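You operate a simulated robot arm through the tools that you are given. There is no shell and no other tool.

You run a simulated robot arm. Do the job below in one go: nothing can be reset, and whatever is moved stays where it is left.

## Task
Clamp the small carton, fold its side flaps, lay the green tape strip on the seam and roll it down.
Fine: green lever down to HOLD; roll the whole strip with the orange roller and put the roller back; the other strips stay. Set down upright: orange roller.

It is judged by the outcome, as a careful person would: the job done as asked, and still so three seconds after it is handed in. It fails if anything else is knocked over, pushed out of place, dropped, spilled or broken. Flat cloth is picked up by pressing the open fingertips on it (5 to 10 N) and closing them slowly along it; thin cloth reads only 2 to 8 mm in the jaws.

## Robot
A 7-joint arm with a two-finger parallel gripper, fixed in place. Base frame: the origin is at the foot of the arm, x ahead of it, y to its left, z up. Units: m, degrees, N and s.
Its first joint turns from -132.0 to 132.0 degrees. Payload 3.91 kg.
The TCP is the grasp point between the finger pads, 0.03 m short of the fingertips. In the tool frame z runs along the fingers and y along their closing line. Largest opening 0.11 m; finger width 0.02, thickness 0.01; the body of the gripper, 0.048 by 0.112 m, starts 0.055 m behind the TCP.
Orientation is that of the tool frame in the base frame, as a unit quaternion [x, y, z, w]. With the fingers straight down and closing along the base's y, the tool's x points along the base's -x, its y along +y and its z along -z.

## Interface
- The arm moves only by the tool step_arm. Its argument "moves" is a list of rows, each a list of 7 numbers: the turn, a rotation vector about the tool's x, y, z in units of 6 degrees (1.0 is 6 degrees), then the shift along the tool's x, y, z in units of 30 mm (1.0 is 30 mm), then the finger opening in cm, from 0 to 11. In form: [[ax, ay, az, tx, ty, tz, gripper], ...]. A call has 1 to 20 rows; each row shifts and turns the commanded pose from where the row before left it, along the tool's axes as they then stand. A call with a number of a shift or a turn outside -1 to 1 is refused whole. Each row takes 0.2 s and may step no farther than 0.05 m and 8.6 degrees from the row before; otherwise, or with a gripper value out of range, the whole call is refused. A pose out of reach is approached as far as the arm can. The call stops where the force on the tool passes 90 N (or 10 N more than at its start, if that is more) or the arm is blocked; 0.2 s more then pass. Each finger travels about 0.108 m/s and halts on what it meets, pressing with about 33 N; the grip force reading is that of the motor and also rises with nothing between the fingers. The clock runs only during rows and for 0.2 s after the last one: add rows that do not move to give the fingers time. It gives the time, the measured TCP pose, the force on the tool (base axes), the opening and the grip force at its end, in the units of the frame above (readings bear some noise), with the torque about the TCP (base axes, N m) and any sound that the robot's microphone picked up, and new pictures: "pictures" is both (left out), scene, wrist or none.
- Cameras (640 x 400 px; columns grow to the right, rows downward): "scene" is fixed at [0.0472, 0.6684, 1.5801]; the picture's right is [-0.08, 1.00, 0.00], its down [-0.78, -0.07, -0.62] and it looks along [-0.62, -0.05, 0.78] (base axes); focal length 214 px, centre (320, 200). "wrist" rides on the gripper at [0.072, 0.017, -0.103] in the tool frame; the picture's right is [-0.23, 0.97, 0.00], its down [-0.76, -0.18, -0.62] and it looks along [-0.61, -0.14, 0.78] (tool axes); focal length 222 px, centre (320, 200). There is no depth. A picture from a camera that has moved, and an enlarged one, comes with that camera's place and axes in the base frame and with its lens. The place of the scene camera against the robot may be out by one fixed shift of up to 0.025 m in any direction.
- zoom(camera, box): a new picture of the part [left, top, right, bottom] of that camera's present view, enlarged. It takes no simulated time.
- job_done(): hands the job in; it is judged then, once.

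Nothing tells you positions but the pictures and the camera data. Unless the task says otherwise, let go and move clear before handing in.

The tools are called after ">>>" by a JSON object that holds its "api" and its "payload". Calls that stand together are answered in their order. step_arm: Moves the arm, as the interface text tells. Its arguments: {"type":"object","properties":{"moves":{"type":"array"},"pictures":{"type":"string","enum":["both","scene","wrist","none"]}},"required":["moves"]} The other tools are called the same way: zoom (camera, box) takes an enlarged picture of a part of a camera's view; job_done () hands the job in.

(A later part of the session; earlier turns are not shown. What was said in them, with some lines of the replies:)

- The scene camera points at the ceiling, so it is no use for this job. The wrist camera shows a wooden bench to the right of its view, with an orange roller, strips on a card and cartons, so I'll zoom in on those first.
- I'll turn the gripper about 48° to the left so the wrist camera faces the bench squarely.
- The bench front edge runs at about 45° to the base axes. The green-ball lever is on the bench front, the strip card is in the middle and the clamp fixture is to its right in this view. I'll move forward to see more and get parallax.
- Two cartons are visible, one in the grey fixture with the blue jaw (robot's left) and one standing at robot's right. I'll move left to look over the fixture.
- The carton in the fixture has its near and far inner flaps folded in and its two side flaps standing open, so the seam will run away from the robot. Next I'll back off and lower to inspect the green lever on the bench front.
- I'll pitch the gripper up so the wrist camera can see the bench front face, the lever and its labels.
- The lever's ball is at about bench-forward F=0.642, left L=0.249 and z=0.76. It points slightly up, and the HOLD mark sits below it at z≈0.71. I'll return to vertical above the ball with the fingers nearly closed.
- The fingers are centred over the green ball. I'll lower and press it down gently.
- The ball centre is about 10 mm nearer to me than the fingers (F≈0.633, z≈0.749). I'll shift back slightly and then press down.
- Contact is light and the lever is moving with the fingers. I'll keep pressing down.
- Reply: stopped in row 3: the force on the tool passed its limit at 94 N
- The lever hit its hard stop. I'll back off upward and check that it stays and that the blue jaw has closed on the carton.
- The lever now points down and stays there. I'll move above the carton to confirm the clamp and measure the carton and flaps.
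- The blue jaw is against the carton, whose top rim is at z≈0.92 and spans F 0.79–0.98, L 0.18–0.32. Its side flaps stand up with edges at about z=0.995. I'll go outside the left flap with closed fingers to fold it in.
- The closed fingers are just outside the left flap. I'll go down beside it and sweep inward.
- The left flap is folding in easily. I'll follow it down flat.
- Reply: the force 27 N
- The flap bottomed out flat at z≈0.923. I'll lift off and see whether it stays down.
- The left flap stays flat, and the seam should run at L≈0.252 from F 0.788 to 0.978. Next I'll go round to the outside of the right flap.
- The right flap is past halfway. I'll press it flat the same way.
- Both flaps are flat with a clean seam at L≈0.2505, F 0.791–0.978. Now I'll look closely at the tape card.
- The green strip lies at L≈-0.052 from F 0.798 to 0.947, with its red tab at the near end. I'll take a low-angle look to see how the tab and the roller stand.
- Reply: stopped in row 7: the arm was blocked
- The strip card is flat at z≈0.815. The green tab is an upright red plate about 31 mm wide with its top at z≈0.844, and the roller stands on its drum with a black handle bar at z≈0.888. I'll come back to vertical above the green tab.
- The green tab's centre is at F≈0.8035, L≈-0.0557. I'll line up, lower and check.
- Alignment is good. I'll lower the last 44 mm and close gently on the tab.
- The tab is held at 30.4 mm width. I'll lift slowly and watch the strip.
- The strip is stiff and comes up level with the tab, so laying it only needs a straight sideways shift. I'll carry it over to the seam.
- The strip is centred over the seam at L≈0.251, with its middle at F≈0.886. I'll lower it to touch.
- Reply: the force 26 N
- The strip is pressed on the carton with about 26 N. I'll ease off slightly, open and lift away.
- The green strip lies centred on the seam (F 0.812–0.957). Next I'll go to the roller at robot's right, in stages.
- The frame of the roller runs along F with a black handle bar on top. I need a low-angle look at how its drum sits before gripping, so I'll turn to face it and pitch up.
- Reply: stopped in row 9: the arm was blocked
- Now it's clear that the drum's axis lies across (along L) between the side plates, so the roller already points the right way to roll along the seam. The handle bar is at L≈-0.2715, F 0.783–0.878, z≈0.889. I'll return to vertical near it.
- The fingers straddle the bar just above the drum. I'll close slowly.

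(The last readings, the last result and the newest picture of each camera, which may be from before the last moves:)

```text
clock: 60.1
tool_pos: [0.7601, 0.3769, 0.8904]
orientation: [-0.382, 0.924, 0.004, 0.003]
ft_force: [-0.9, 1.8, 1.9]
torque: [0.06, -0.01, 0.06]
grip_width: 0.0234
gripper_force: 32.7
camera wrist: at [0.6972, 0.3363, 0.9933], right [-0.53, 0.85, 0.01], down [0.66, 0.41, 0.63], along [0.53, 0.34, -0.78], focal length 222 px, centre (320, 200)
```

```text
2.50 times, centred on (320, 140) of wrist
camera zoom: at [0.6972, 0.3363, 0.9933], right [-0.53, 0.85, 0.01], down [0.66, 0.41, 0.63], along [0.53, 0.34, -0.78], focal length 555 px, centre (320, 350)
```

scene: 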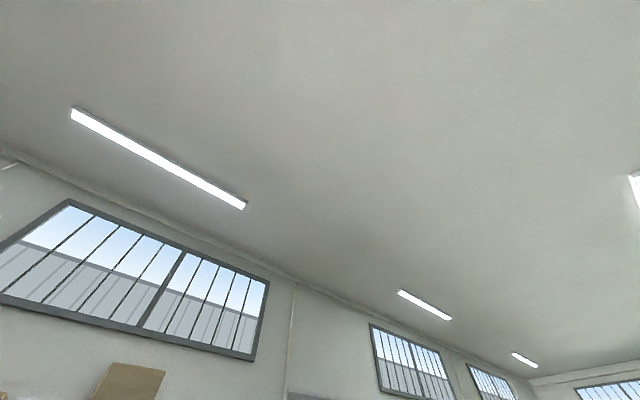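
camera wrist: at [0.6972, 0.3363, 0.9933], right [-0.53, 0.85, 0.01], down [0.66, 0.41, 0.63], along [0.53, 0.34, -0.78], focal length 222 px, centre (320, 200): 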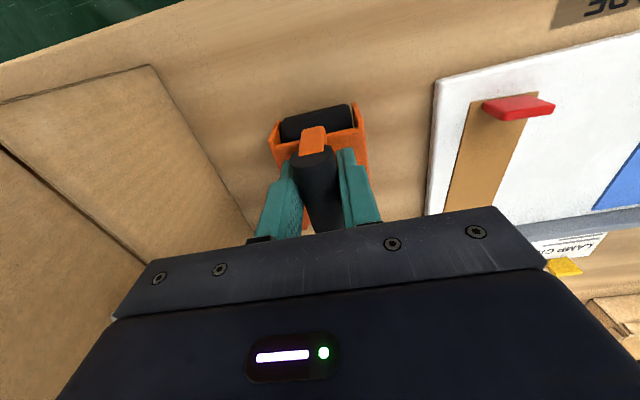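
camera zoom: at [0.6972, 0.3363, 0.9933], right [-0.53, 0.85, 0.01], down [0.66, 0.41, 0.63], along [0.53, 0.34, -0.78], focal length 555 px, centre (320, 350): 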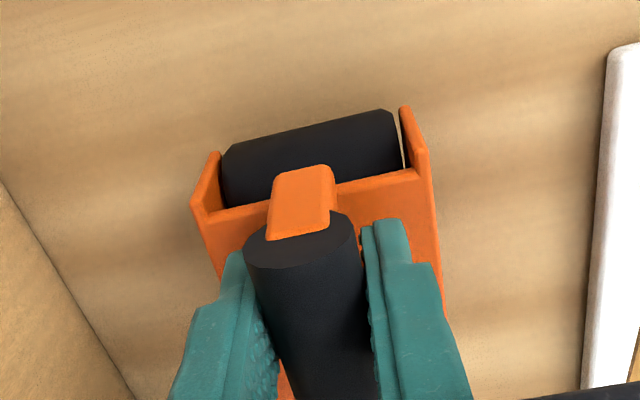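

>>> {"api": "step_arm", "payload": {"moves": [[0, 0, 0, 0, 0, -0.2, 1.0], [0, 0, 0, 0, 0, -0.4, 1.0], [0, 0, 0, 0, 0, -0.6, 1.0], [0, 0, 0, 0, 0, -0.8, 1.0], [0, 0, 0, 0, 0, 0, 1.0]], "pictures": "wrist"}}

>>> {"api": "zoom", "payload": {"camera": "wrist", "box": [220, 60, 420, 220]}}

```text
clock: 61.3
tool_pos: [0.7603, 0.3764, 0.9498]
orientation: [-0.382, 0.924, 0.004, 0.003]
ft_force: [0.5, -0.4, -4.9]
torque: [-0.08, 0.07, 0.02]
grip_width: 0.0232
gripper_force: 32.4
camera wrist: at [0.6975, 0.3357, 1.0533], right [-0.53, 0.85, 0.01], down [0.66, 0.41, 0.63], along [0.53, 0.34, -0.78], focal length 222 px, centre (320, 200)
```

wrist: 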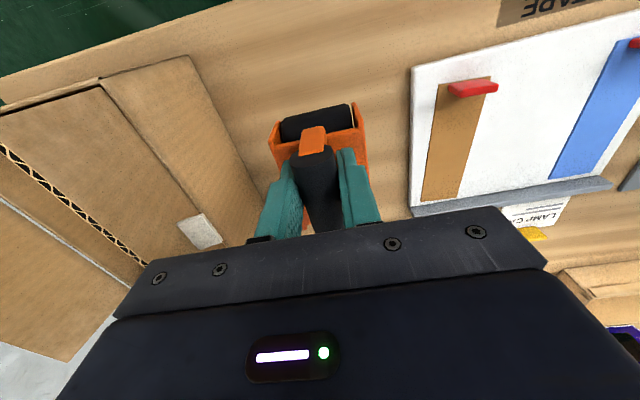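

```text
2.50 times, centred on (320, 140) of wrist
camera zoom: at [0.6975, 0.3357, 1.0533], right [-0.53, 0.85, 0.01], down [0.66, 0.41, 0.63], along [0.53, 0.34, -0.78], focal length 555 px, centre (320, 350)
```

zoom: 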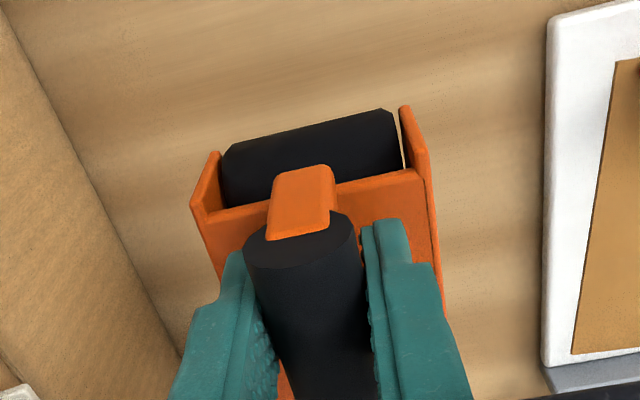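

The roller is held firmly (about 5 N) and hangs level. I'll carry it high over to the carton.

>>> {"api": "step_arm", "payload": {"moves": [[0, 0, 0, 0, 0, -0.8, 1.0], [0, 0, 0, 0, 0, -1, 1.0], [0, 0, 0, 0, 0, -1, 1.0], [0, 0, 0, 0, 0, -1, 1.0], [0, 0, 0, 0, 0, -1, 1.0], [0, 0, 0, -0.16, 0.9, -0.2, 1.0], [0, 0, 0, -0.16, 0.9, 0, 1.0], [0, 0, 0, -0.16, 0.9, 0, 1.0], [0, 0, 0, -0.16, 0.9, 0, 1.0], [0, 0, 0, -0.16, 0.9, 0, 1.0], [0, 0, 0, -0.16, 0.9, 0, 1.0], [0, 0, 0, -0.16, 0.9, 0, 1.0], [0, 0, 0, -0.16, 0.9, 0, 1.0], [0, 0, 0, -0.16, 0.9, 0, 1.0], [0, 0, 0, -0.16, 0.9, 0, 1.0]], "pictures": "wrist"}}

```text
clock: 64.5
tool_pos: [0.6028, 0.5993, 1.1007]
orientation: [-0.382, 0.924, 0.005, 0.003]
ft_force: [1.2, -0.6, -3.1]
torque: [-0.01, 0.06, 0.01]
grip_width: 0.0234
gripper_force: 32.6
camera wrist: at [0.5409, 0.5594, 1.2046], right [-0.53, 0.85, 0.01], down [0.66, 0.41, 0.63], along [0.53, 0.34, -0.78], focal length 222 px, centre (320, 200)
```

wrist: 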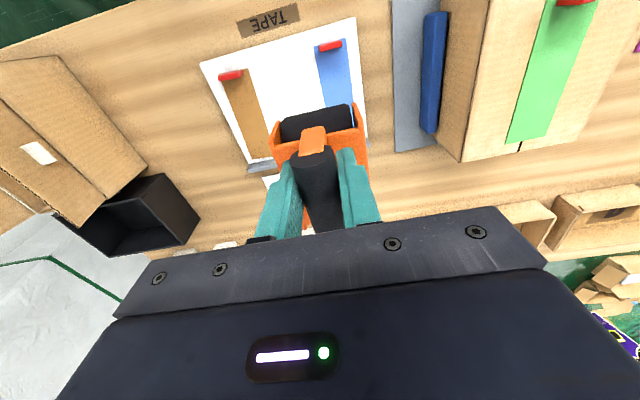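

>>> {"api": "step_arm", "payload": {"moves": [[0, 0, 0, -0.148, 0.939, 0, 1.0], [0, 0, 0, -0.148, 0.939, 0, 1.0], [0, 0, 0, -0.148, 0.939, 0, 1.0], [0, 0, 0, -0.148, 0.939, 0, 1.0], [0, 0, 0, -0.148, 0.939, 0, 1.0], [0, 0, 0, -0.148, 0.939, 0, 1.0], [0, 0, 0, -0.148, 0.939, 0, 1.0], [0, 0, 0, -0.148, 0.939, 0, 1.0], [0, 0, 0, -0.148, 0.939, 0, 1.0], [0, 0, 0, 0, 0, 0, 1.0]], "pictures": "wrist"}}

>>> {"api": "zoom", "payload": {"camera": "wrist", "box": [220, 20, 440, 220]}}

```text
clock: 66.7
tool_pos: [0.4494, 0.8084, 1.1026]
orientation: [-0.382, 0.924, 0.003, 0.003]
ft_force: [-0.9, -0.7, -3.8]
torque: [-0.07, 0.07, 0.01]
grip_width: 0.0234
gripper_force: 33.2
camera wrist: at [0.3876, 0.767, 1.2058], right [-0.53, 0.85, 0.01], down [0.66, 0.41, 0.63], along [0.53, 0.34, -0.78], focal length 222 px, centre (320, 200)
```

wrist: 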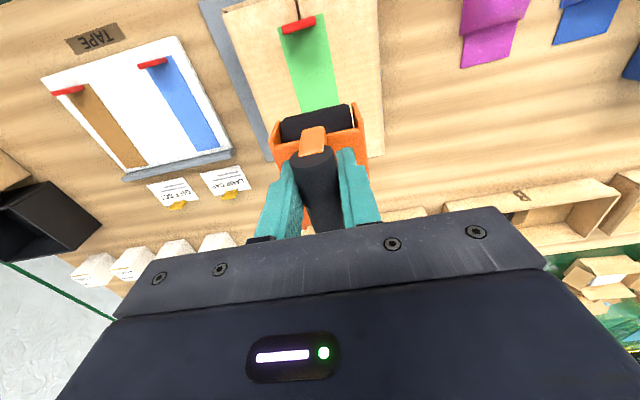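

```text
2.00 times, centred on (330, 120) of wrist
camera zoom: at [0.3876, 0.767, 1.2058], right [-0.53, 0.85, 0.01], down [0.66, 0.41, 0.63], along [0.53, 0.34, -0.78], focal length 444 px, centre (300, 360)
```

zoom: 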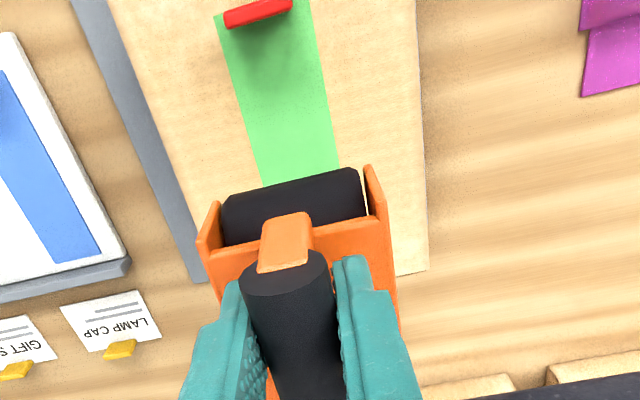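

The roller is over the middle of the strip. I'll shift 2.5 mm to centre it, tilt slightly so the drum leads, and lower toward contact.

>>> {"api": "step_arm", "payload": {"moves": [[0, -0.4, 0, 0, -0.08, 0, 1.0], [0, 0, 0, 0, 0, 0.9, 1.0], [0, 0, 0, 0, 0, 0.9, 1.0], [0, 0, 0, 0, 0, 0.7, 1.0], [0, 0, 0, 0, 0, 0, 1.0]], "pictures": "wrist"}}

>>> {"api": "zoom", "payload": {"camera": "wrist", "box": [220, 20, 440, 220]}}

```text
clock: 67.9
tool_pos: [0.4549, 0.8094, 1.0277]
orientation: [-0.382, 0.924, 0.012, 0.023]
ft_force: [0.1, -0.9, -3.9]
torque: [-0.07, 0.04, 0.01]
grip_width: 0.0235
gripper_force: 33.3
camera wrist: at [0.3887, 0.7653, 1.1277], right [-0.53, 0.85, 0.02], down [0.64, 0.39, 0.66], along [0.55, 0.36, -0.75], focal length 222 px, centre (320, 200)
```

wrist: 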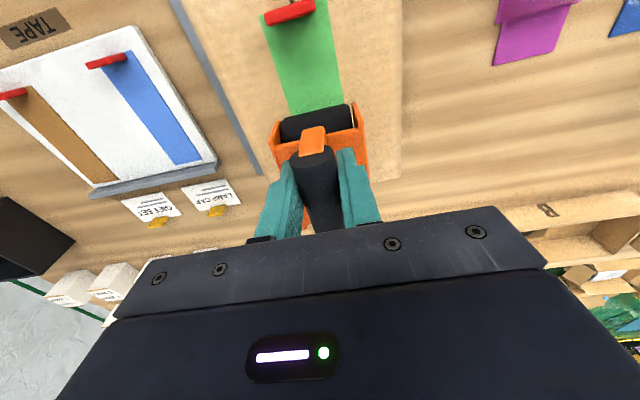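

```text
2.00 times, centred on (330, 120) of wrist
camera zoom: at [0.3887, 0.7653, 1.1277], right [-0.53, 0.85, 0.02], down [0.64, 0.39, 0.66], along [0.55, 0.36, -0.75], focal length 444 px, centre (300, 360)
```

zoom: 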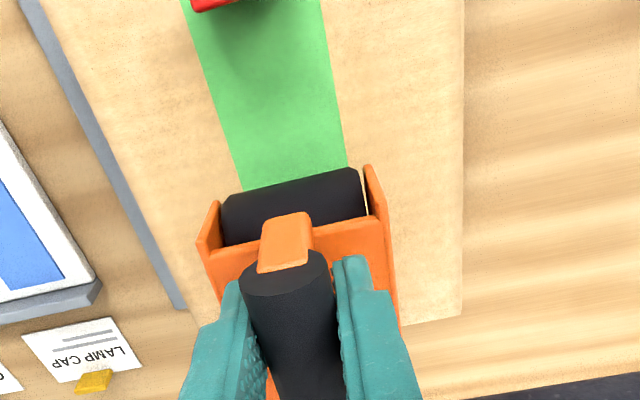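

>>> {"api": "step_arm", "payload": {"moves": [[0, 0, 0, 0, 0, 0.4, 1.0], [0, 0, 0, 0, 0, 0.15, 1.0], [0, 0, 0, 0, 0, 0.1, 1.0], [0, 0, 0, 0, 0, 0, 1.0]], "pictures": "none"}}

```text
clock: 68.9
tool_pos: [0.4554, 0.8088, 1.012]
orientation: [-0.383, 0.923, 0.014, 0.025]
ft_force: [-0.7, 1.9, 45.7]
torque: [-0.02, 0.12, -0.01]
grip_width: 0.0235
gripper_force: 33.4
```

Contact is at TCP z≈1.012, with a firmer press than I want. I'll ease to a moderate press and check the view.

>>> {"api": "step_arm", "payload": {"moves": [[0, 0, 0, 0, 0, -0.08, 1.0], [0, 0, 0, 0, 0, 0, 1.0]], "pictures": "wrist"}}

>>> {"api": "zoom", "payload": {"camera": "wrist", "box": [220, 20, 440, 220]}}

```text
clock: 69.5
tool_pos: [0.4546, 0.8093, 1.0126]
orientation: [-0.383, 0.923, 0.013, 0.023]
ft_force: [-1.8, 2.0, 38.9]
torque: [-0.01, 0.16, -0.01]
grip_width: 0.0234
gripper_force: 33.4
camera wrist: at [0.3896, 0.7654, 1.1119], right [-0.53, 0.85, 0.02], down [0.64, 0.39, 0.66], along [0.55, 0.36, -0.75], focal length 222 px, centre (320, 200)
```

wrist: 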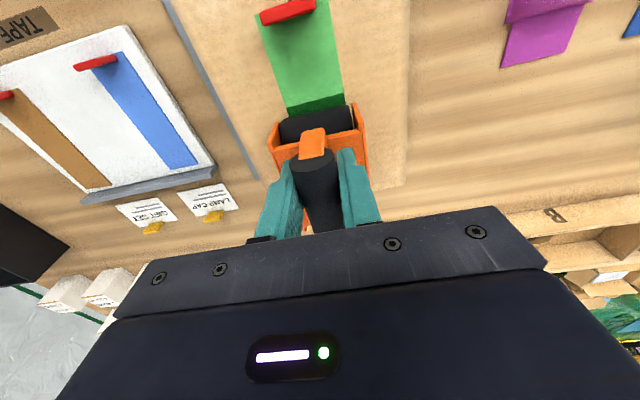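

```text
2.00 times, centred on (330, 120) of wrist
camera zoom: at [0.3896, 0.7654, 1.1119], right [-0.53, 0.85, 0.02], down [0.64, 0.39, 0.66], along [0.55, 0.36, -0.75], focal length 444 px, centre (300, 360)
```

zoom: 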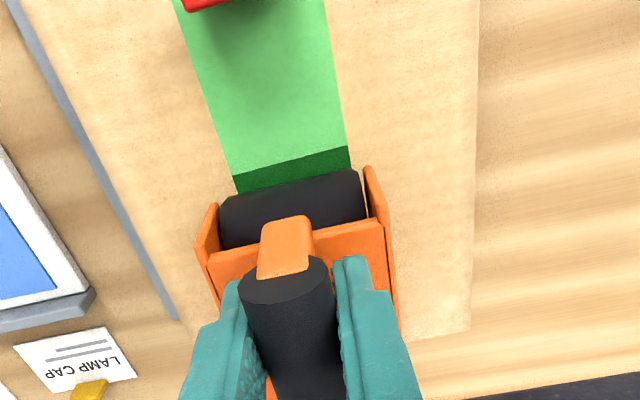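

The rolled part of the strip turns dark green, which gives me clear feedback. I'll ease the force slightly and roll toward the tab end.

>>> {"api": "step_arm", "payload": {"moves": [[0, 0, 0, 0, 0, -0.04, 1.0], [0, 0, 0, 0.25, 0, -0.011, 1.0], [0, 0, 0, 0.25, 0, -0.011, 1.0], [0, 0, 0, 0.25, 0, -0.011, 1.0], [0, 0, 0, 0.25, 0, -0.011, 1.0]], "pictures": "wrist"}}

>>> {"api": "zoom", "payload": {"camera": "wrist", "box": [220, 20, 440, 220]}}

```text
clock: 70.7
tool_pos: [0.4344, 0.7873, 1.0121]
orientation: [-0.383, 0.923, 0.011, 0.022]
ft_force: [-0.5, 0.8, 17.8]
torque: [-0.18, 0.02, 0.0]
grip_width: 0.0232
gripper_force: 33.0
camera wrist: at [0.3689, 0.7441, 1.1121], right [-0.53, 0.85, 0.02], down [0.64, 0.39, 0.66], along [0.55, 0.36, -0.75], focal length 222 px, centre (320, 200)
```

wrist: 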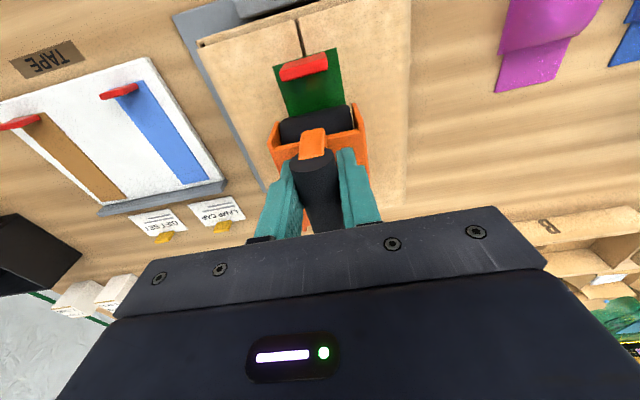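

```text
2.00 times, centred on (330, 120) of wrist
camera zoom: at [0.3689, 0.7441, 1.1121], right [-0.53, 0.85, 0.02], down [0.64, 0.39, 0.66], along [0.55, 0.36, -0.75], focal length 444 px, centre (300, 360)
```

zoom: 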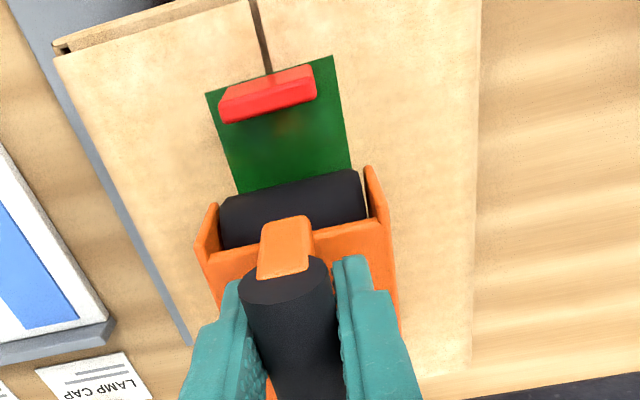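

The near half, up to and including the tab end, is dark now. I'll roll a touch closer to the tab, then roll out toward the far end.

>>> {"api": "step_arm", "payload": {"moves": [[0, 0, 0, 0.2, 0, -0.009, 1.0], [0, 0, 0, -0.3, 0, 0.0135, 1.0], [0, 0, 0, -0.3, 0, 0.0135, 1.0], [0, 0, 0, -0.3, 0, 0.0135, 1.0], [0, 0, 0, -0.3, 0, 0.0135, 1.0], [0, 0, 0, -0.3, 0, 0.0135, 1.0], [0, 0, 0, -0.3, 0, 0.0135, 1.0], [0, 0, 0, -0.3, 0, 0.0135, 1.0], [0, 0, 0, -0.3, 0, 0.0135, 1.0]], "pictures": "wrist"}}

>>> {"api": "zoom", "payload": {"camera": "wrist", "box": [220, 20, 440, 220]}}

```text
clock: 72.7
tool_pos: [0.4811, 0.8341, 1.0118]
orientation: [-0.383, 0.923, 0.013, 0.022]
ft_force: [-0.2, 0.1, 2.3]
torque: [-0.09, 0.08, 0.0]
grip_width: 0.0231
gripper_force: 33.5
camera wrist: at [0.4161, 0.7913, 1.1123], right [-0.53, 0.85, 0.02], down [0.64, 0.39, 0.66], along [0.55, 0.36, -0.75], focal length 222 px, centre (320, 200)
```

wrist: 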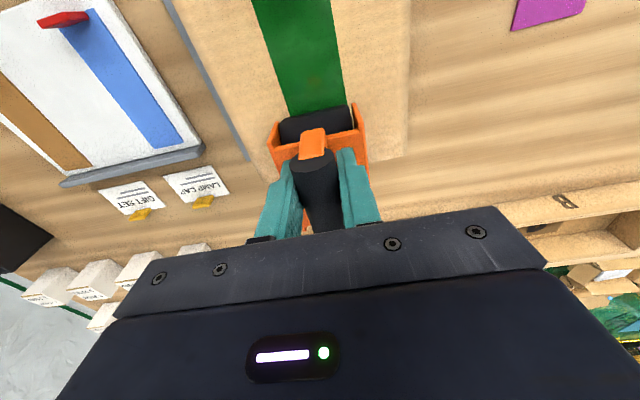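

```text
2.00 times, centred on (330, 120) of wrist
camera zoom: at [0.4161, 0.7913, 1.1123], right [-0.53, 0.85, 0.02], down [0.64, 0.39, 0.66], along [0.55, 0.36, -0.75], focal length 444 px, centre (300, 360)
```

zoom: 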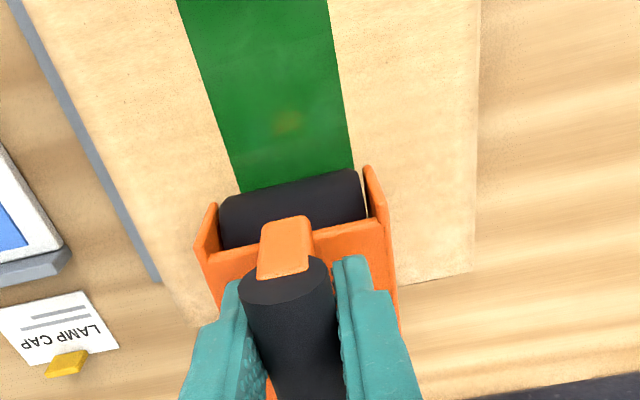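

>>> {"api": "step_arm", "payload": {"moves": [[0, 0, 0, -0.1, 0, 0.045, 1.0], [0, 0, 0, -0.3, 0, 0.0135, 1.0], [0, 0, 0, -0.3, 0, 0.016, 1.0], [0, 0, 0, -0.3, 0, 0.016, 1.0]], "pictures": "wrist"}}

>>> {"api": "zoom", "payload": {"camera": "wrist", "box": [220, 20, 440, 220]}}

```text
clock: 73.7
tool_pos: [0.5019, 0.857, 1.0123]
orientation: [-0.382, 0.924, 0.012, 0.023]
ft_force: [0.8, -0.3, 6.0]
torque: [-0.09, 0.04, -0.01]
grip_width: 0.0232
gripper_force: 32.9
camera wrist: at [0.4372, 0.8126, 1.1121], right [-0.53, 0.85, 0.02], down [0.64, 0.39, 0.66], along [0.55, 0.36, -0.75], focal length 222 px, centre (320, 200)
```

wrist: 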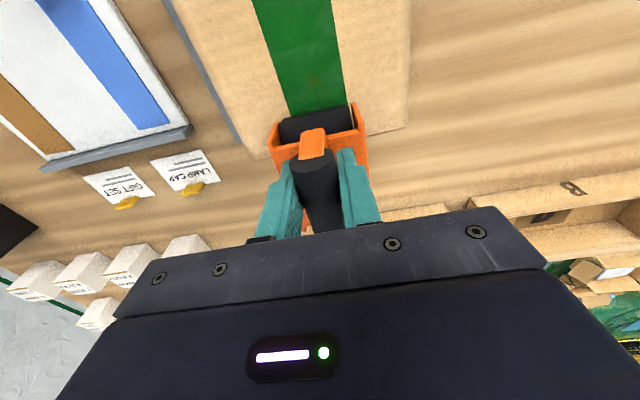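

```text
2.00 times, centred on (330, 120) of wrist
camera zoom: at [0.4372, 0.8126, 1.1121], right [-0.53, 0.85, 0.02], down [0.64, 0.39, 0.66], along [0.55, 0.36, -0.75], focal length 444 px, centre (300, 360)
```

zoom: 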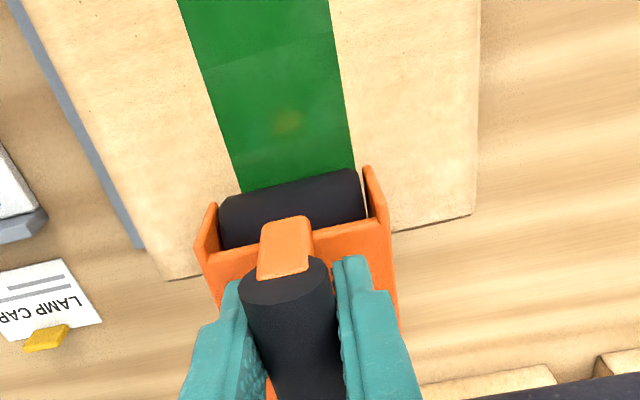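

>>> {"api": "step_arm", "payload": {"moves": [[0, 0, 0, -0.2, 0, 0.03, 1.0], [0, 0, 0, -0.2, 0, 0.012, 1.0], [0, 0, 0, -0.1, 0, 0.01, 1.0]], "pictures": "wrist"}}

>>> {"api": "zoom", "payload": {"camera": "wrist", "box": [220, 20, 440, 220]}}

```text
clock: 74.5
tool_pos: [0.5137, 0.8667, 1.0094]
orientation: [-0.383, 0.923, 0.011, 0.022]
ft_force: [0.5, -0.5, -2.3]
torque: [-0.15, 0.01, 0.02]
grip_width: 0.0233
gripper_force: 33.1
camera wrist: at [0.4479, 0.8236, 1.1099], right [-0.53, 0.85, 0.02], down [0.64, 0.39, 0.66], along [0.55, 0.36, -0.75], focal length 222 px, centre (320, 200)
```

wrist: 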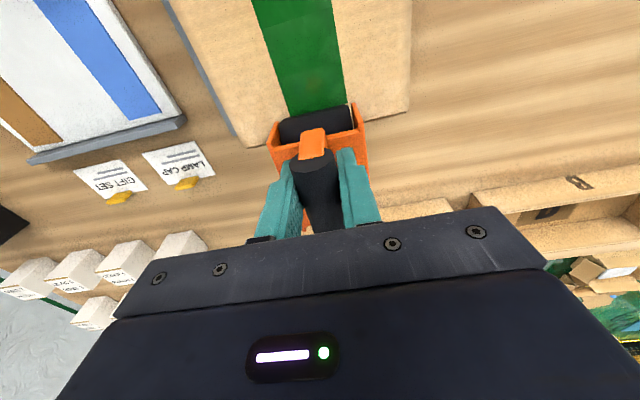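

```text
2.00 times, centred on (330, 120) of wrist
camera zoom: at [0.4479, 0.8236, 1.1099], right [-0.53, 0.85, 0.02], down [0.64, 0.39, 0.66], along [0.55, 0.36, -0.75], focal length 444 px, centre (300, 360)
```

zoom: 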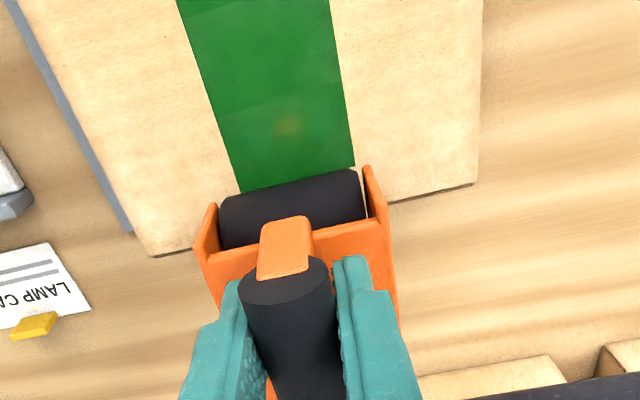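

>>> {"api": "step_arm", "payload": {"moves": [[0, 0, 0, 0, 0, -0.5, 1.0], [0, 0, 0, 0, 0, -1, 1.0], [0, 0, 0, 0, 0, -1, 1.0], [0, 0, 0, 0, 0, 0, 1.0]], "pictures": "wrist"}}

>>> {"api": "zoom", "payload": {"camera": "wrist", "box": [220, 0, 440, 200]}}

```text
clock: 75.5
tool_pos: [0.5102, 0.864, 1.0848]
orientation: [-0.382, 0.924, 0.013, 0.023]
ft_force: [0.4, -0.9, -4.1]
torque: [-0.09, 0.07, 0.03]
grip_width: 0.0233
gripper_force: 33.1
camera wrist: at [0.4452, 0.8202, 1.1862], right [-0.53, 0.85, 0.02], down [0.64, 0.39, 0.66], along [0.55, 0.36, -0.75], focal length 222 px, centre (320, 200)
```

wrist: 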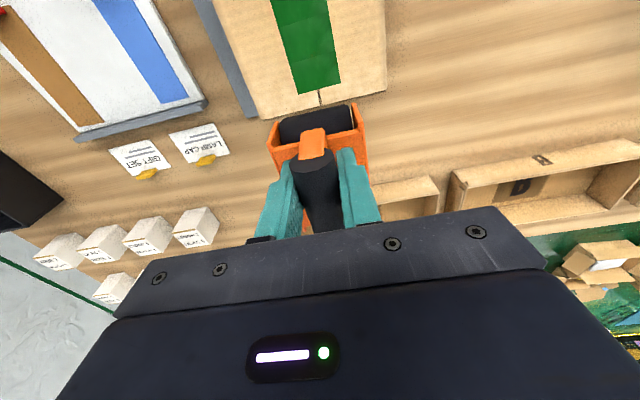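

```text
2.00 times, centred on (330, 100) of wrist
camera zoom: at [0.4452, 0.8202, 1.1862], right [-0.53, 0.85, 0.02], down [0.64, 0.39, 0.66], along [0.55, 0.36, -0.75], focal length 444 px, centre (300, 400)
```

zoom: 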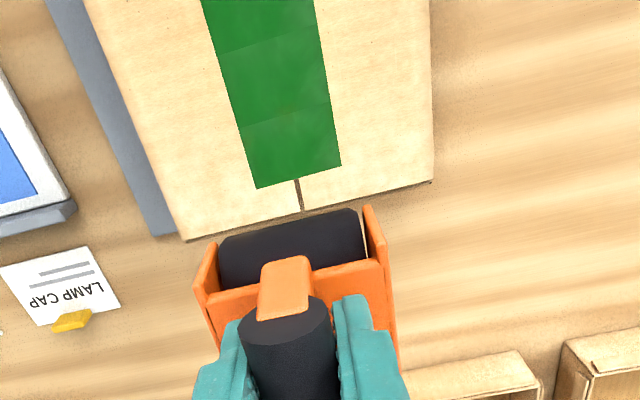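

The strip's far end is dark all the way. I'll step back a little to check the near part too.

>>> {"api": "step_arm", "payload": {"moves": [[0, 0, 0, 1, 0, -0.3, 1.0], [0, 0, 0, 1, 0, -0.3, 1.0], [0, 0, 0, 1, 0, -0.3, 1.0], [0, 0, 0, 0.5, 0, -0.3, 1.0], [0, 0, 0, 0, 0, 0, 1.0]], "pictures": "wrist"}}

>>> {"api": "zoom", "payload": {"camera": "wrist", "box": [220, 0, 440, 200]}}

```text
clock: 76.7
tool_pos: [0.4353, 0.7889, 1.1157]
orientation: [-0.383, 0.924, 0.012, 0.023]
ft_force: [0.5, -0.1, -3.4]
torque: [-0.1, 0.08, 0.0]
grip_width: 0.0234
gripper_force: 32.9
camera wrist: at [0.37, 0.7451, 1.2162], right [-0.53, 0.85, 0.02], down [0.64, 0.39, 0.66], along [0.55, 0.36, -0.75], focal length 222 px, centre (320, 200)
```

wrist: 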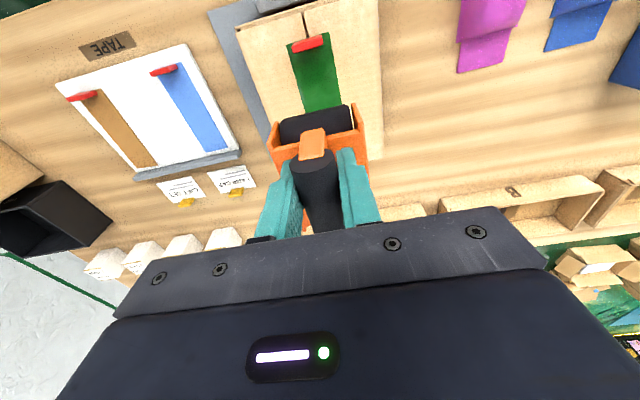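

```text
2.00 times, centred on (330, 100) of wrist
camera zoom: at [0.37, 0.7451, 1.2162], right [-0.53, 0.85, 0.02], down [0.64, 0.39, 0.66], along [0.55, 0.36, -0.75], focal length 444 px, centre (300, 400)
```

zoom: 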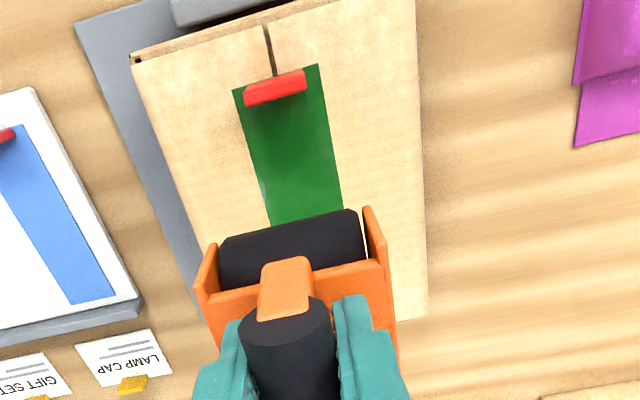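

>>> {"api": "zoom", "payload": {"camera": "wrist", "box": [270, 20, 360, 110]}}

```text
4.44 times, centred on (315, 65) of wrist
camera zoom: at [0.37, 0.7451, 1.2162], right [-0.53, 0.85, 0.02], down [0.64, 0.39, 0.66], along [0.55, 0.36, -0.75], focal length 987 px, centre (342, 800)
```

zoom: 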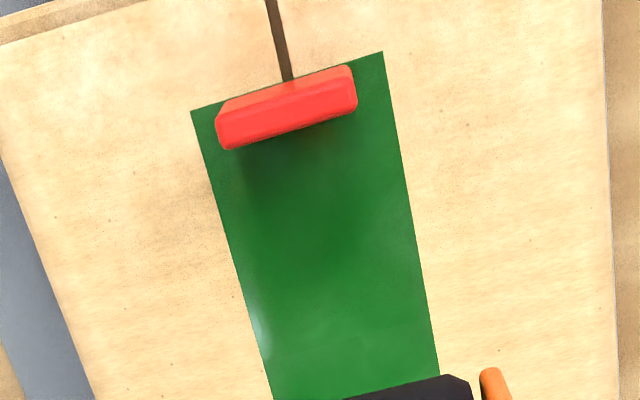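

The whole strip is dark green from end to end. I'll level the roller and carry it back to its place.

>>> {"api": "step_arm", "payload": {"moves": [[0, 0.4, 0, 0, 0, 0, 1.0], [0, 0, 0, 0.114, -0.95, 0, 1.0], [0, 0, 0, 0.114, -0.95, 0, 1.0], [0, 0, 0, 0.114, -0.95, 0, 1.0], [0, 0, 0, 0.114, -0.95, 0, 1.0], [0, 0, 0, 0.114, -0.95, 0, 1.0], [0, 0, 0, 0.114, -0.95, 0, 1.0], [0, 0, 0, 0.114, -0.95, 0, 1.0], [0, 0, 0, 0.114, -0.95, 0, 1.0], [0, 0, 0, 0.114, -0.95, 0, 1.0], [0, 0, 0, 0.114, -0.95, 0, 1.0], [0, 0, 0, 0.114, -0.95, 0, 1.0], [0, 0, 0, 0.114, -0.95, 0, 1.0], [0, 0, 0, 0.114, -0.95, 0, 1.0], [0, 0, 0, 0.114, -0.95, 0, 1.0], [0, 0, 0, 0.114, -0.95, 0, 1.0], [0, 0, 0, 0.114, -0.95, 0, 1.0], [0, 0, 0, 0.114, -0.95, 0, 1.0], [0, 0, 0, 0, 0, 0, 1.0]], "pictures": "wrist"}}

```text
clock: 80.7
tool_pos: [0.7364, 0.4047, 1.1128]
orientation: [-0.383, 0.924, 0.003, 0.002]
ft_force: [-0.1, 0.2, -3.5]
torque: [-0.04, 0.07, -0.03]
grip_width: 0.0232
gripper_force: 33.2
camera wrist: at [0.6751, 0.3638, 1.2165], right [-0.53, 0.85, 0.01], down [0.66, 0.41, 0.63], along [0.53, 0.34, -0.78], focal length 222 px, centre (320, 200)
```

wrist: 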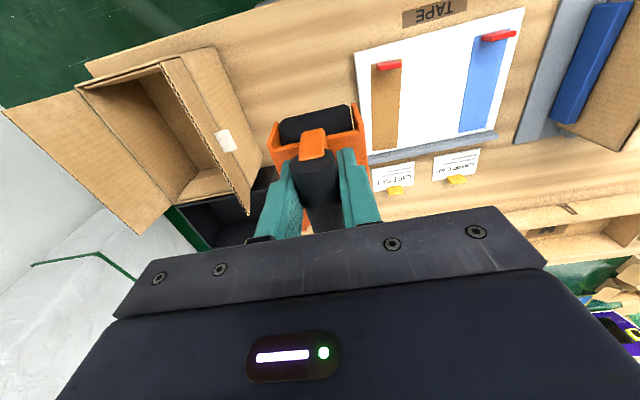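

>>> {"api": "step_arm", "payload": {"moves": [[0, 0, 0, 0.05, -0.607, 0, 1.0], [0, 0, 0, 0.05, -0.607, 0, 1.0], [0, 0, 0, 0, 0, 0.8, 1.0], [0, 0, 0, 0, 0, 0.8, 1.0], [0, 0, 0, 0, 0, 0.8, 1.0], [0, 0, 0, 0, 0, 0.8, 1.0], [0, 0, 0, 0, 0, 0.8, 1.0], [0, 0, 0, 0, 0, 0.8, 1.0], [0, 0, 0, 0, 0, 0.8, 1.0], [0, 0, 0, 0, 0, 0, 1.0]], "pictures": "wrist"}}

>>> {"api": "zoom", "payload": {"camera": "wrist", "box": [220, 60, 420, 220]}}

```text
clock: 82.9
tool_pos: [0.7615, 0.3784, 0.9458]
orientation: [-0.382, 0.924, 0.005, 0.003]
ft_force: [0.1, 0.0, -3.0]
torque: [-0.05, 0.07, 0.01]
grip_width: 0.0233
gripper_force: 33.0
camera wrist: at [0.6988, 0.3384, 1.0484], right [-0.53, 0.85, 0.01], down [0.66, 0.41, 0.63], along [0.53, 0.34, -0.78], focal length 222 px, centre (320, 200)
```

wrist: 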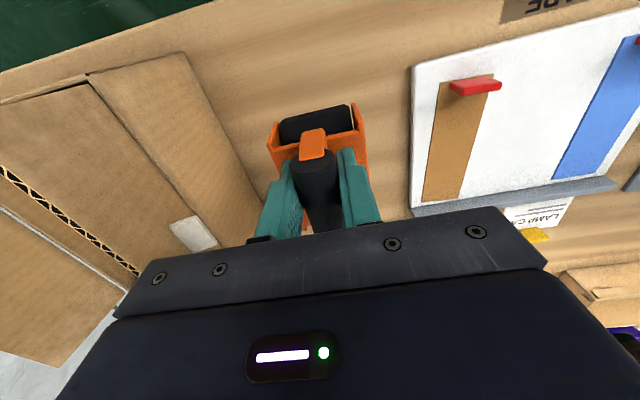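

```text
2.50 times, centred on (320, 140) of wrist
camera zoom: at [0.6988, 0.3384, 1.0484], right [-0.53, 0.85, 0.01], down [0.66, 0.41, 0.63], along [0.53, 0.34, -0.78], focal length 555 px, centre (320, 350)
```

zoom: 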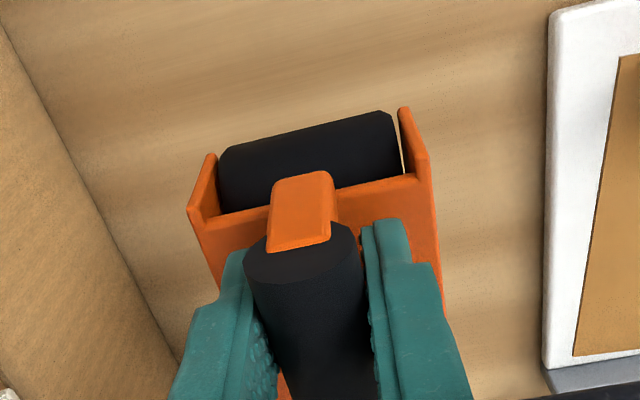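

Position matches the pick-up spot within 2 mm. I'll lower the roller gently to the bench.

>>> {"api": "step_arm", "payload": {"moves": [[0, 0, 0, 0.07, 0, 0.6, 1.0], [0, 0, 0, 0, 0, 0.6, 1.0], [0, 0, 0, 0, 0, 0.4, 1.0], [0, 0, 0, 0, 0, 0.1, 1.0], [0, 0, 0, 0, 0, 0, 1.0]], "pictures": "none"}}

```text
clock: 84.1
tool_pos: [0.7589, 0.3767, 0.8942]
orientation: [-0.383, 0.924, 0.004, 0.004]
ft_force: [0.0, 0.6, -2.7]
torque: [-0.08, 0.09, 0.0]
grip_width: 0.023
gripper_force: 32.9
```

>>> {"api": "step_arm", "payload": {"moves": [[0, 0, 0, 0, 0, 0.08, 1.0], [0, 0, 0, 0, 0, 0.06, 1.0], [0, 0, 0, 0, 0, 0, 1.0]], "pictures": "none"}}

```text
clock: 84.9
tool_pos: [0.7597, 0.3783, 0.889]
orientation: [-0.383, 0.924, 0.004, 0.003]
ft_force: [-1.2, -0.1, -3.1]
torque: [-0.06, 0.08, -0.04]
grip_width: 0.0232
gripper_force: 33.6
```

>>> {"api": "step_arm", "payload": {"moves": [[0, 0, 0, 0, 0, 0.06, 1.0], [0, 0, 0, 0, 0, 0, 1.0]], "pictures": "none"}}

```text
clock: 85.5
tool_pos: [0.7607, 0.3778, 0.8885]
orientation: [-0.383, 0.924, 0.003, 0.002]
ft_force: [0.0, -0.2, 3.2]
torque: [0.21, -0.23, 0.02]
grip_width: 0.0234
gripper_force: 33.3
```

>>> {"api": "step_arm", "payload": {"moves": [[0, 0, 0, 0, 0, 0, 1.0]], "pictures": "wrist"}}

>>> {"api": "zoom", "payload": {"camera": "wrist", "box": [220, 60, 420, 220]}}

```text
clock: 85.9
tool_pos: [0.7595, 0.3769, 0.8884]
orientation: [-0.383, 0.924, 0.004, 0.003]
ft_force: [-0.5, -0.7, 5.9]
torque: [0.34, -0.32, 0.0]
grip_width: 0.0232
gripper_force: 33.3
camera wrist: at [0.6975, 0.3373, 0.9916], right [-0.53, 0.85, 0.01], down [0.66, 0.41, 0.63], along [0.53, 0.34, -0.78], focal length 222 px, centre (320, 200)
```

wrist: 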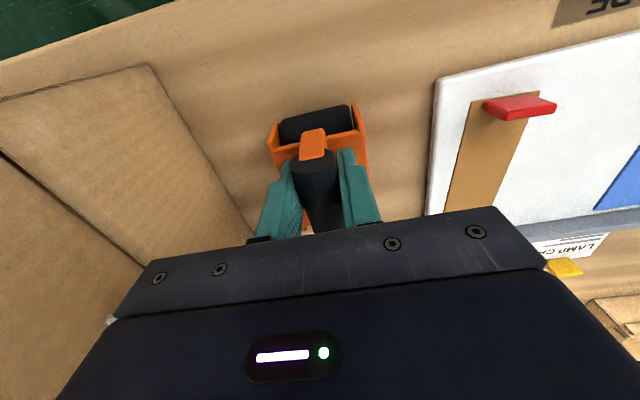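

```text
2.50 times, centred on (320, 140) of wrist
camera zoom: at [0.6975, 0.3373, 0.9916], right [-0.53, 0.85, 0.01], down [0.66, 0.41, 0.63], along [0.53, 0.34, -0.78], focal length 555 px, centre (320, 350)
```

zoom: 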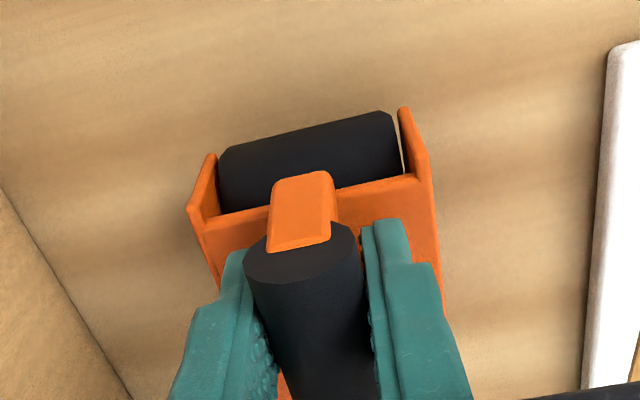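

The far end of the frame touched first, so the roller has tilted a degree or two in the grip. I'll pitch slightly so the drum settles too before releasing.

>>> {"api": "step_arm", "payload": {"moves": [[0, -0.2, 0, 0, 0, 0, 1.0], [0, -0.15, 0, 0, 0, 0, 1.0], [0, 0, 0, 0, 0, 0, 1.0]], "pictures": "none"}}

```text
clock: 86.7
tool_pos: [0.7591, 0.3768, 0.8878]
orientation: [-0.382, 0.924, 0.011, 0.021]
ft_force: [-0.3, 0.0, -3.4]
torque: [-0.07, 0.06, -0.01]
grip_width: 0.0234
gripper_force: 33.2
```

>>> {"api": "step_arm", "payload": {"moves": [[0, 0, 0, 0, 0, 0.05, 1.0], [0, 0, 0, 0, 0, 0, 1.0]], "pictures": "none"}}

```text
clock: 87.3
tool_pos: [0.7584, 0.3776, 0.8859]
orientation: [-0.383, 0.924, 0.01, 0.019]
ft_force: [0.4, -1.3, 5.3]
torque: [-0.09, 0.07, 0.0]
grip_width: 0.0234
gripper_force: 32.6
```

Now the drum itself bears on the bench. I'll open and rise clear.

>>> {"api": "step_arm", "payload": {"moves": [[0, 0, 0, 0, 0, -0.02, 1.6], [0, 0, 0, 0, 0, 0, 2.2], [0, 0, 0, 0, 0, 0, 2.6], [0, 0, 0, 0, 0, 0, 3.2], [0, 0, 0, 0, 0, 0, 4.5], [0, 0, 0, 0, 0, 0, 6.0], [0, 0, 0, 0, 0, 0, 6.0], [0, 0, 0, 0, 0, -0.5, 6.0], [0, 0, 0, 0, 0, -1, 6.0]], "pictures": "wrist"}}

>>> {"api": "zoom", "payload": {"camera": "wrist", "box": [220, 60, 420, 220]}}

```text
clock: 89.3
tool_pos: [0.758, 0.3754, 0.9314]
orientation: [-0.382, 0.924, 0.011, 0.019]
ft_force: [-0.1, 0.0, 0.1]
torque: [0.0, 0.02, 0.01]
grip_width: 0.0599
gripper_force: 0.1
camera wrist: at [0.6934, 0.3325, 1.0328], right [-0.53, 0.85, 0.01], down [0.65, 0.39, 0.66], along [0.55, 0.36, -0.76], focal length 222 px, centre (320, 200)
```

wrist: 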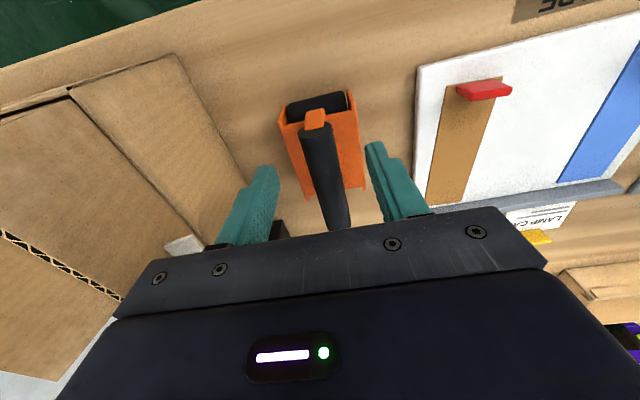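

```text
2.50 times, centred on (320, 140) of wrist
camera zoom: at [0.6934, 0.3325, 1.0328], right [-0.53, 0.85, 0.01], down [0.65, 0.39, 0.66], along [0.55, 0.36, -0.76], focal length 555 px, centre (320, 350)
```

zoom: 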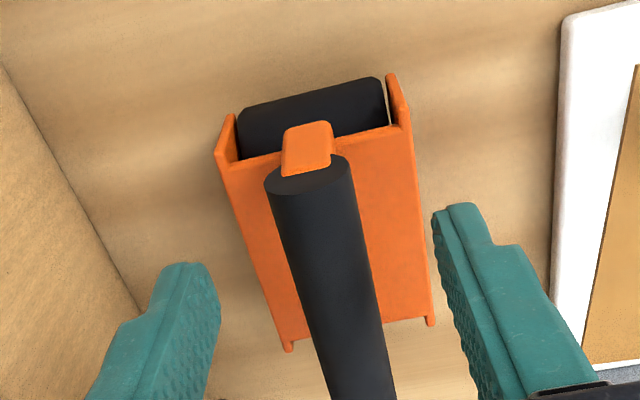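

The roller stands upright where it was. I'll rise and take a final overview of the roller, strips, carton and lever.

>>> {"api": "step_arm", "payload": {"moves": [[0, 0, 0, 0, 0, -1, 6.0], [0, 0.35, 0, 0, 0, -1, 6.0], [0, 0, 0, 0.5, 0, -1, 6.0], [0, 0, 0, 1, 0, -1, 7.0], [0, 0, 0, 1, 0, -1, 8.0], [0, 0, 0, 0.7, 0.5, -1, 9.0], [0, 0, 0, 0, 0.9, -0.5, 11.0], [0, 0, 0, 0, 0.9, 0, 11.0], [0, 0, 0, 0, 0.9, 0, 11.0], [0, 0, 0, 0, 0.9, 0, 11.0]], "pictures": "wrist"}}

>>> {"api": "zoom", "payload": {"camera": "wrist", "box": [180, 20, 420, 200]}}

```text
clock: 91.5
tool_pos: [0.6011, 0.391, 1.1264]
orientation: [-0.382, 0.924, 0.004, 0.003]
ft_force: [-0.1, -0.7, 0.5]
torque: [0.01, 0.03, -0.03]
grip_width: 0.1103
gripper_force: 0.0
camera wrist: at [0.5385, 0.3504, 1.2303], right [-0.53, 0.85, 0.01], down [0.66, 0.41, 0.63], along [0.53, 0.34, -0.78], focal length 222 px, centre (320, 200)
```

wrist: 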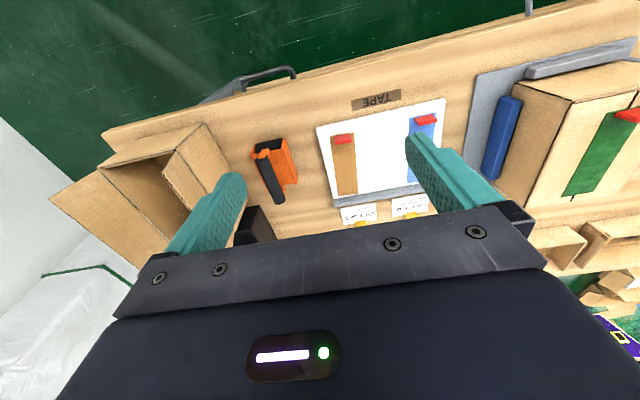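

```text
2.22 times, centred on (300, 110) of wrist
camera zoom: at [0.5385, 0.3504, 1.2303], right [-0.53, 0.85, 0.01], down [0.66, 0.41, 0.63], along [0.53, 0.34, -0.78], focal length 494 px, centre (364, 400)
```

zoom: 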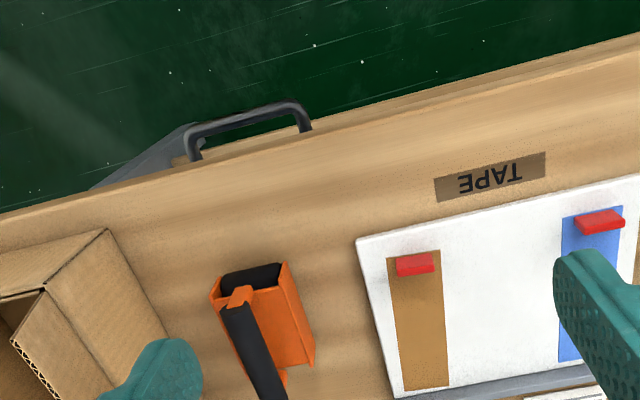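

>>> {"api": "step_arm", "payload": {"moves": [[0, 0, 0, 0.2, 0.95, 0, 11.0], [0, 0, 0, 0.2, 0.95, 0, 11.0], [0, 0, 0, 0.2, 0.95, 0, 11.0], [0, 0, 0, 0.2, 0.95, 0, 11.0], [0, 0, 0, 0.2, 0.95, 0, 11.0], [0, 0, 0, 0.2, 0.95, 0, 11.0], [0, 0, 0, 0.2, 0.95, 0, 11.0], [0, 0, 0, 0.2, 0.95, 0, 11.0], [0, 0, 0, 0.2, 0.95, 0, 11.0], [0, 0, 0, 0.2, 0.95, 0, 11.0], [0, 0, 0, 0.2, 0.95, 0, 11.0], [0, 0, 0, 0.2, 0.95, 0, 11.0]], "pictures": "wrist"}}

>>> {"api": "zoom", "payload": {"camera": "wrist", "box": [210, 20, 450, 210]}}

```text
clock: 94.1
tool_pos: [0.3087, 0.5833, 1.1278]
orientation: [-0.382, 0.924, 0.004, 0.003]
ft_force: [-0.1, -0.5, 0.8]
torque: [0.01, 0.0, 0.0]
grip_width: 0.1097
gripper_force: 0.1
camera wrist: at [0.2465, 0.5428, 1.2306], right [-0.53, 0.85, 0.01], down [0.66, 0.41, 0.63], along [0.53, 0.34, -0.78], focal length 222 px, centre (320, 200)
```

wrist: 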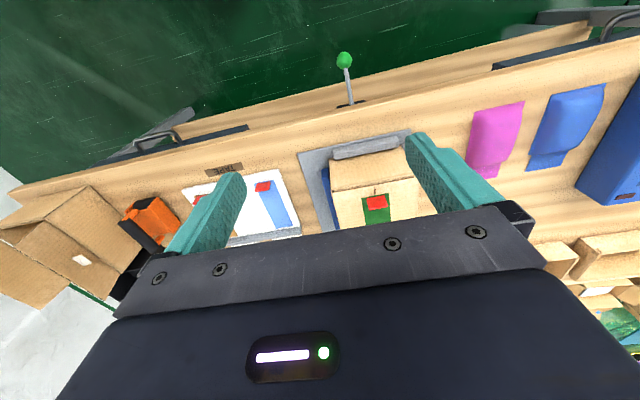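

```text
2.11 times, centred on (330, 115) of wrist
camera zoom: at [0.2465, 0.5428, 1.2306], right [-0.53, 0.85, 0.01], down [0.66, 0.41, 0.63], along [0.53, 0.34, -0.78], focal length 468 px, centre (299, 379)
```

zoom: 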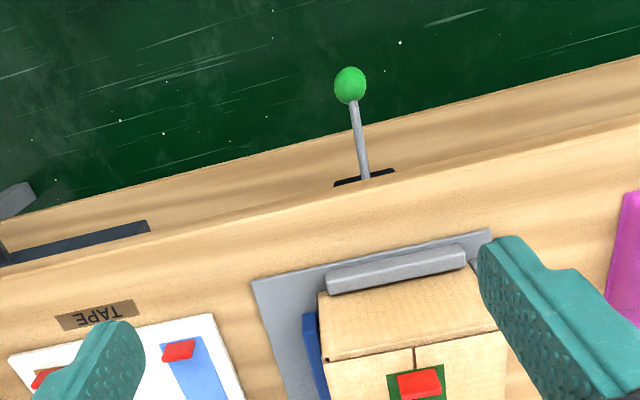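

Everything is in place and the lever is still down. I'll take one low-angle look to confirm the lever at HOLD and the strip and flaps lying flat.

>>> {"api": "step_arm", "payload": {"moves": [[0, -1, 0, 0.646, 0.314, 0.616, 11.0], [0, -1, 0, 0.646, 0.314, 0.616, 11.0], [0, -1, 0, 0.646, 0.314, 0.616, 11.0], [0, -1, 0, 0.646, 0.314, 0.616, 11.0], [0, -1, 0, 0.646, 0.314, 0.616, 11.0], [0, -1, 0, 0.646, 0.314, 0.616, 11.0], [0, -1, 0, 0.646, 0.314, 0.616, 11.0]], "pictures": "wrist"}}

>>> {"api": "zoom", "payload": {"camera": "wrist", "box": [210, 0, 450, 200]}}

```text
clock: 95.7
tool_pos: [0.2003, 0.5692, 0.9667]
orientation: [-0.356, 0.861, 0.141, 0.335]
ft_force: [0.1, 0.6, 0.2]
torque: [0.01, 0.04, -0.02]
grip_width: 0.1103
gripper_force: 0.0
camera wrist: at [0.1032, 0.4931, 0.9937], right [-0.57, 0.81, 0.16], down [0.23, -0.03, 0.97], along [0.79, 0.59, -0.17], focal length 222 px, centre (320, 200)
```

wrist: 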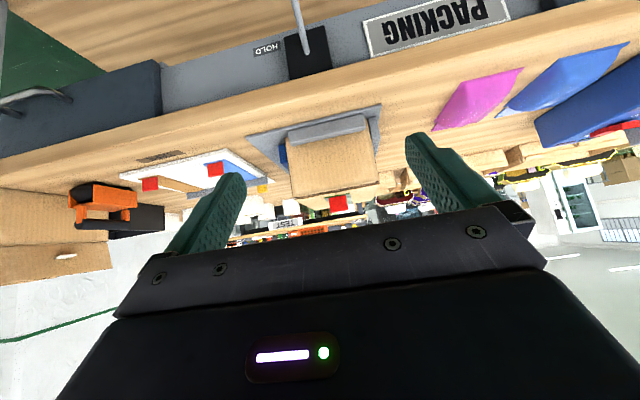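

```text
2.00 times, centred on (330, 100) of wrist
camera zoom: at [0.1032, 0.4931, 0.9937], right [-0.57, 0.81, 0.16], down [0.23, -0.03, 0.97], along [0.79, 0.59, -0.17], focal length 444 px, centre (300, 400)
```

zoom: 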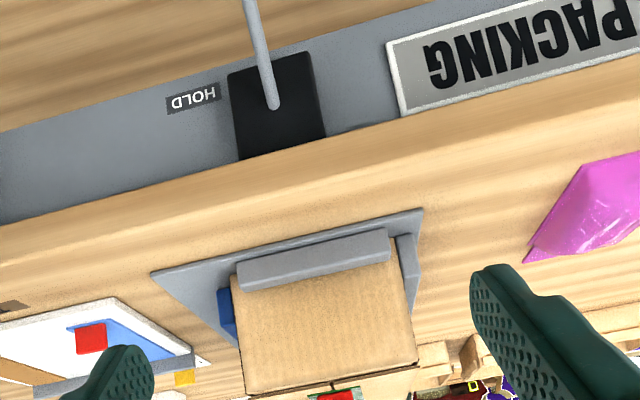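

The lever is down at HOLD, the carton is clamped with both flaps flat, and the green strip is rolled end to end. The roller is upright in its place, the other strips are untouched, and the gripper is empty and clear. I'm handing the job in.

>>> {"api": "job_done", "payload": {}}

```text
The job is handed in.
```

The job is finished and handed in. I don't have a verdict back yet.

- **Clamp:** The green lever is down at its stop by the HOLD mark. It stayed there when I let go, and the blue jaw is tight against the carton.
- **Flaps:** Both side flaps are folded in and lie flat, meeting in a straight seam down the middle.
- **Tape:** The green strip lies along the seam, centred to within about 1–2 mm, with its red tab at the near end.
- **Rolling:** The strip turned dark green wherever it was rolled, and it is dark along its whole length. The drum could not go over the upright tab itself. My first press with the roller was harder than I wanted, about 46 N, and I eased off before rolling.
- **Roller:** It is back within a few millimetres of where it stood, upright. It tilted a degree or two in the grip, so I levelled it before letting go.
- **Everything else:** The brown and blue strips are still on their card, and I saw nothing else moved or knocked over.
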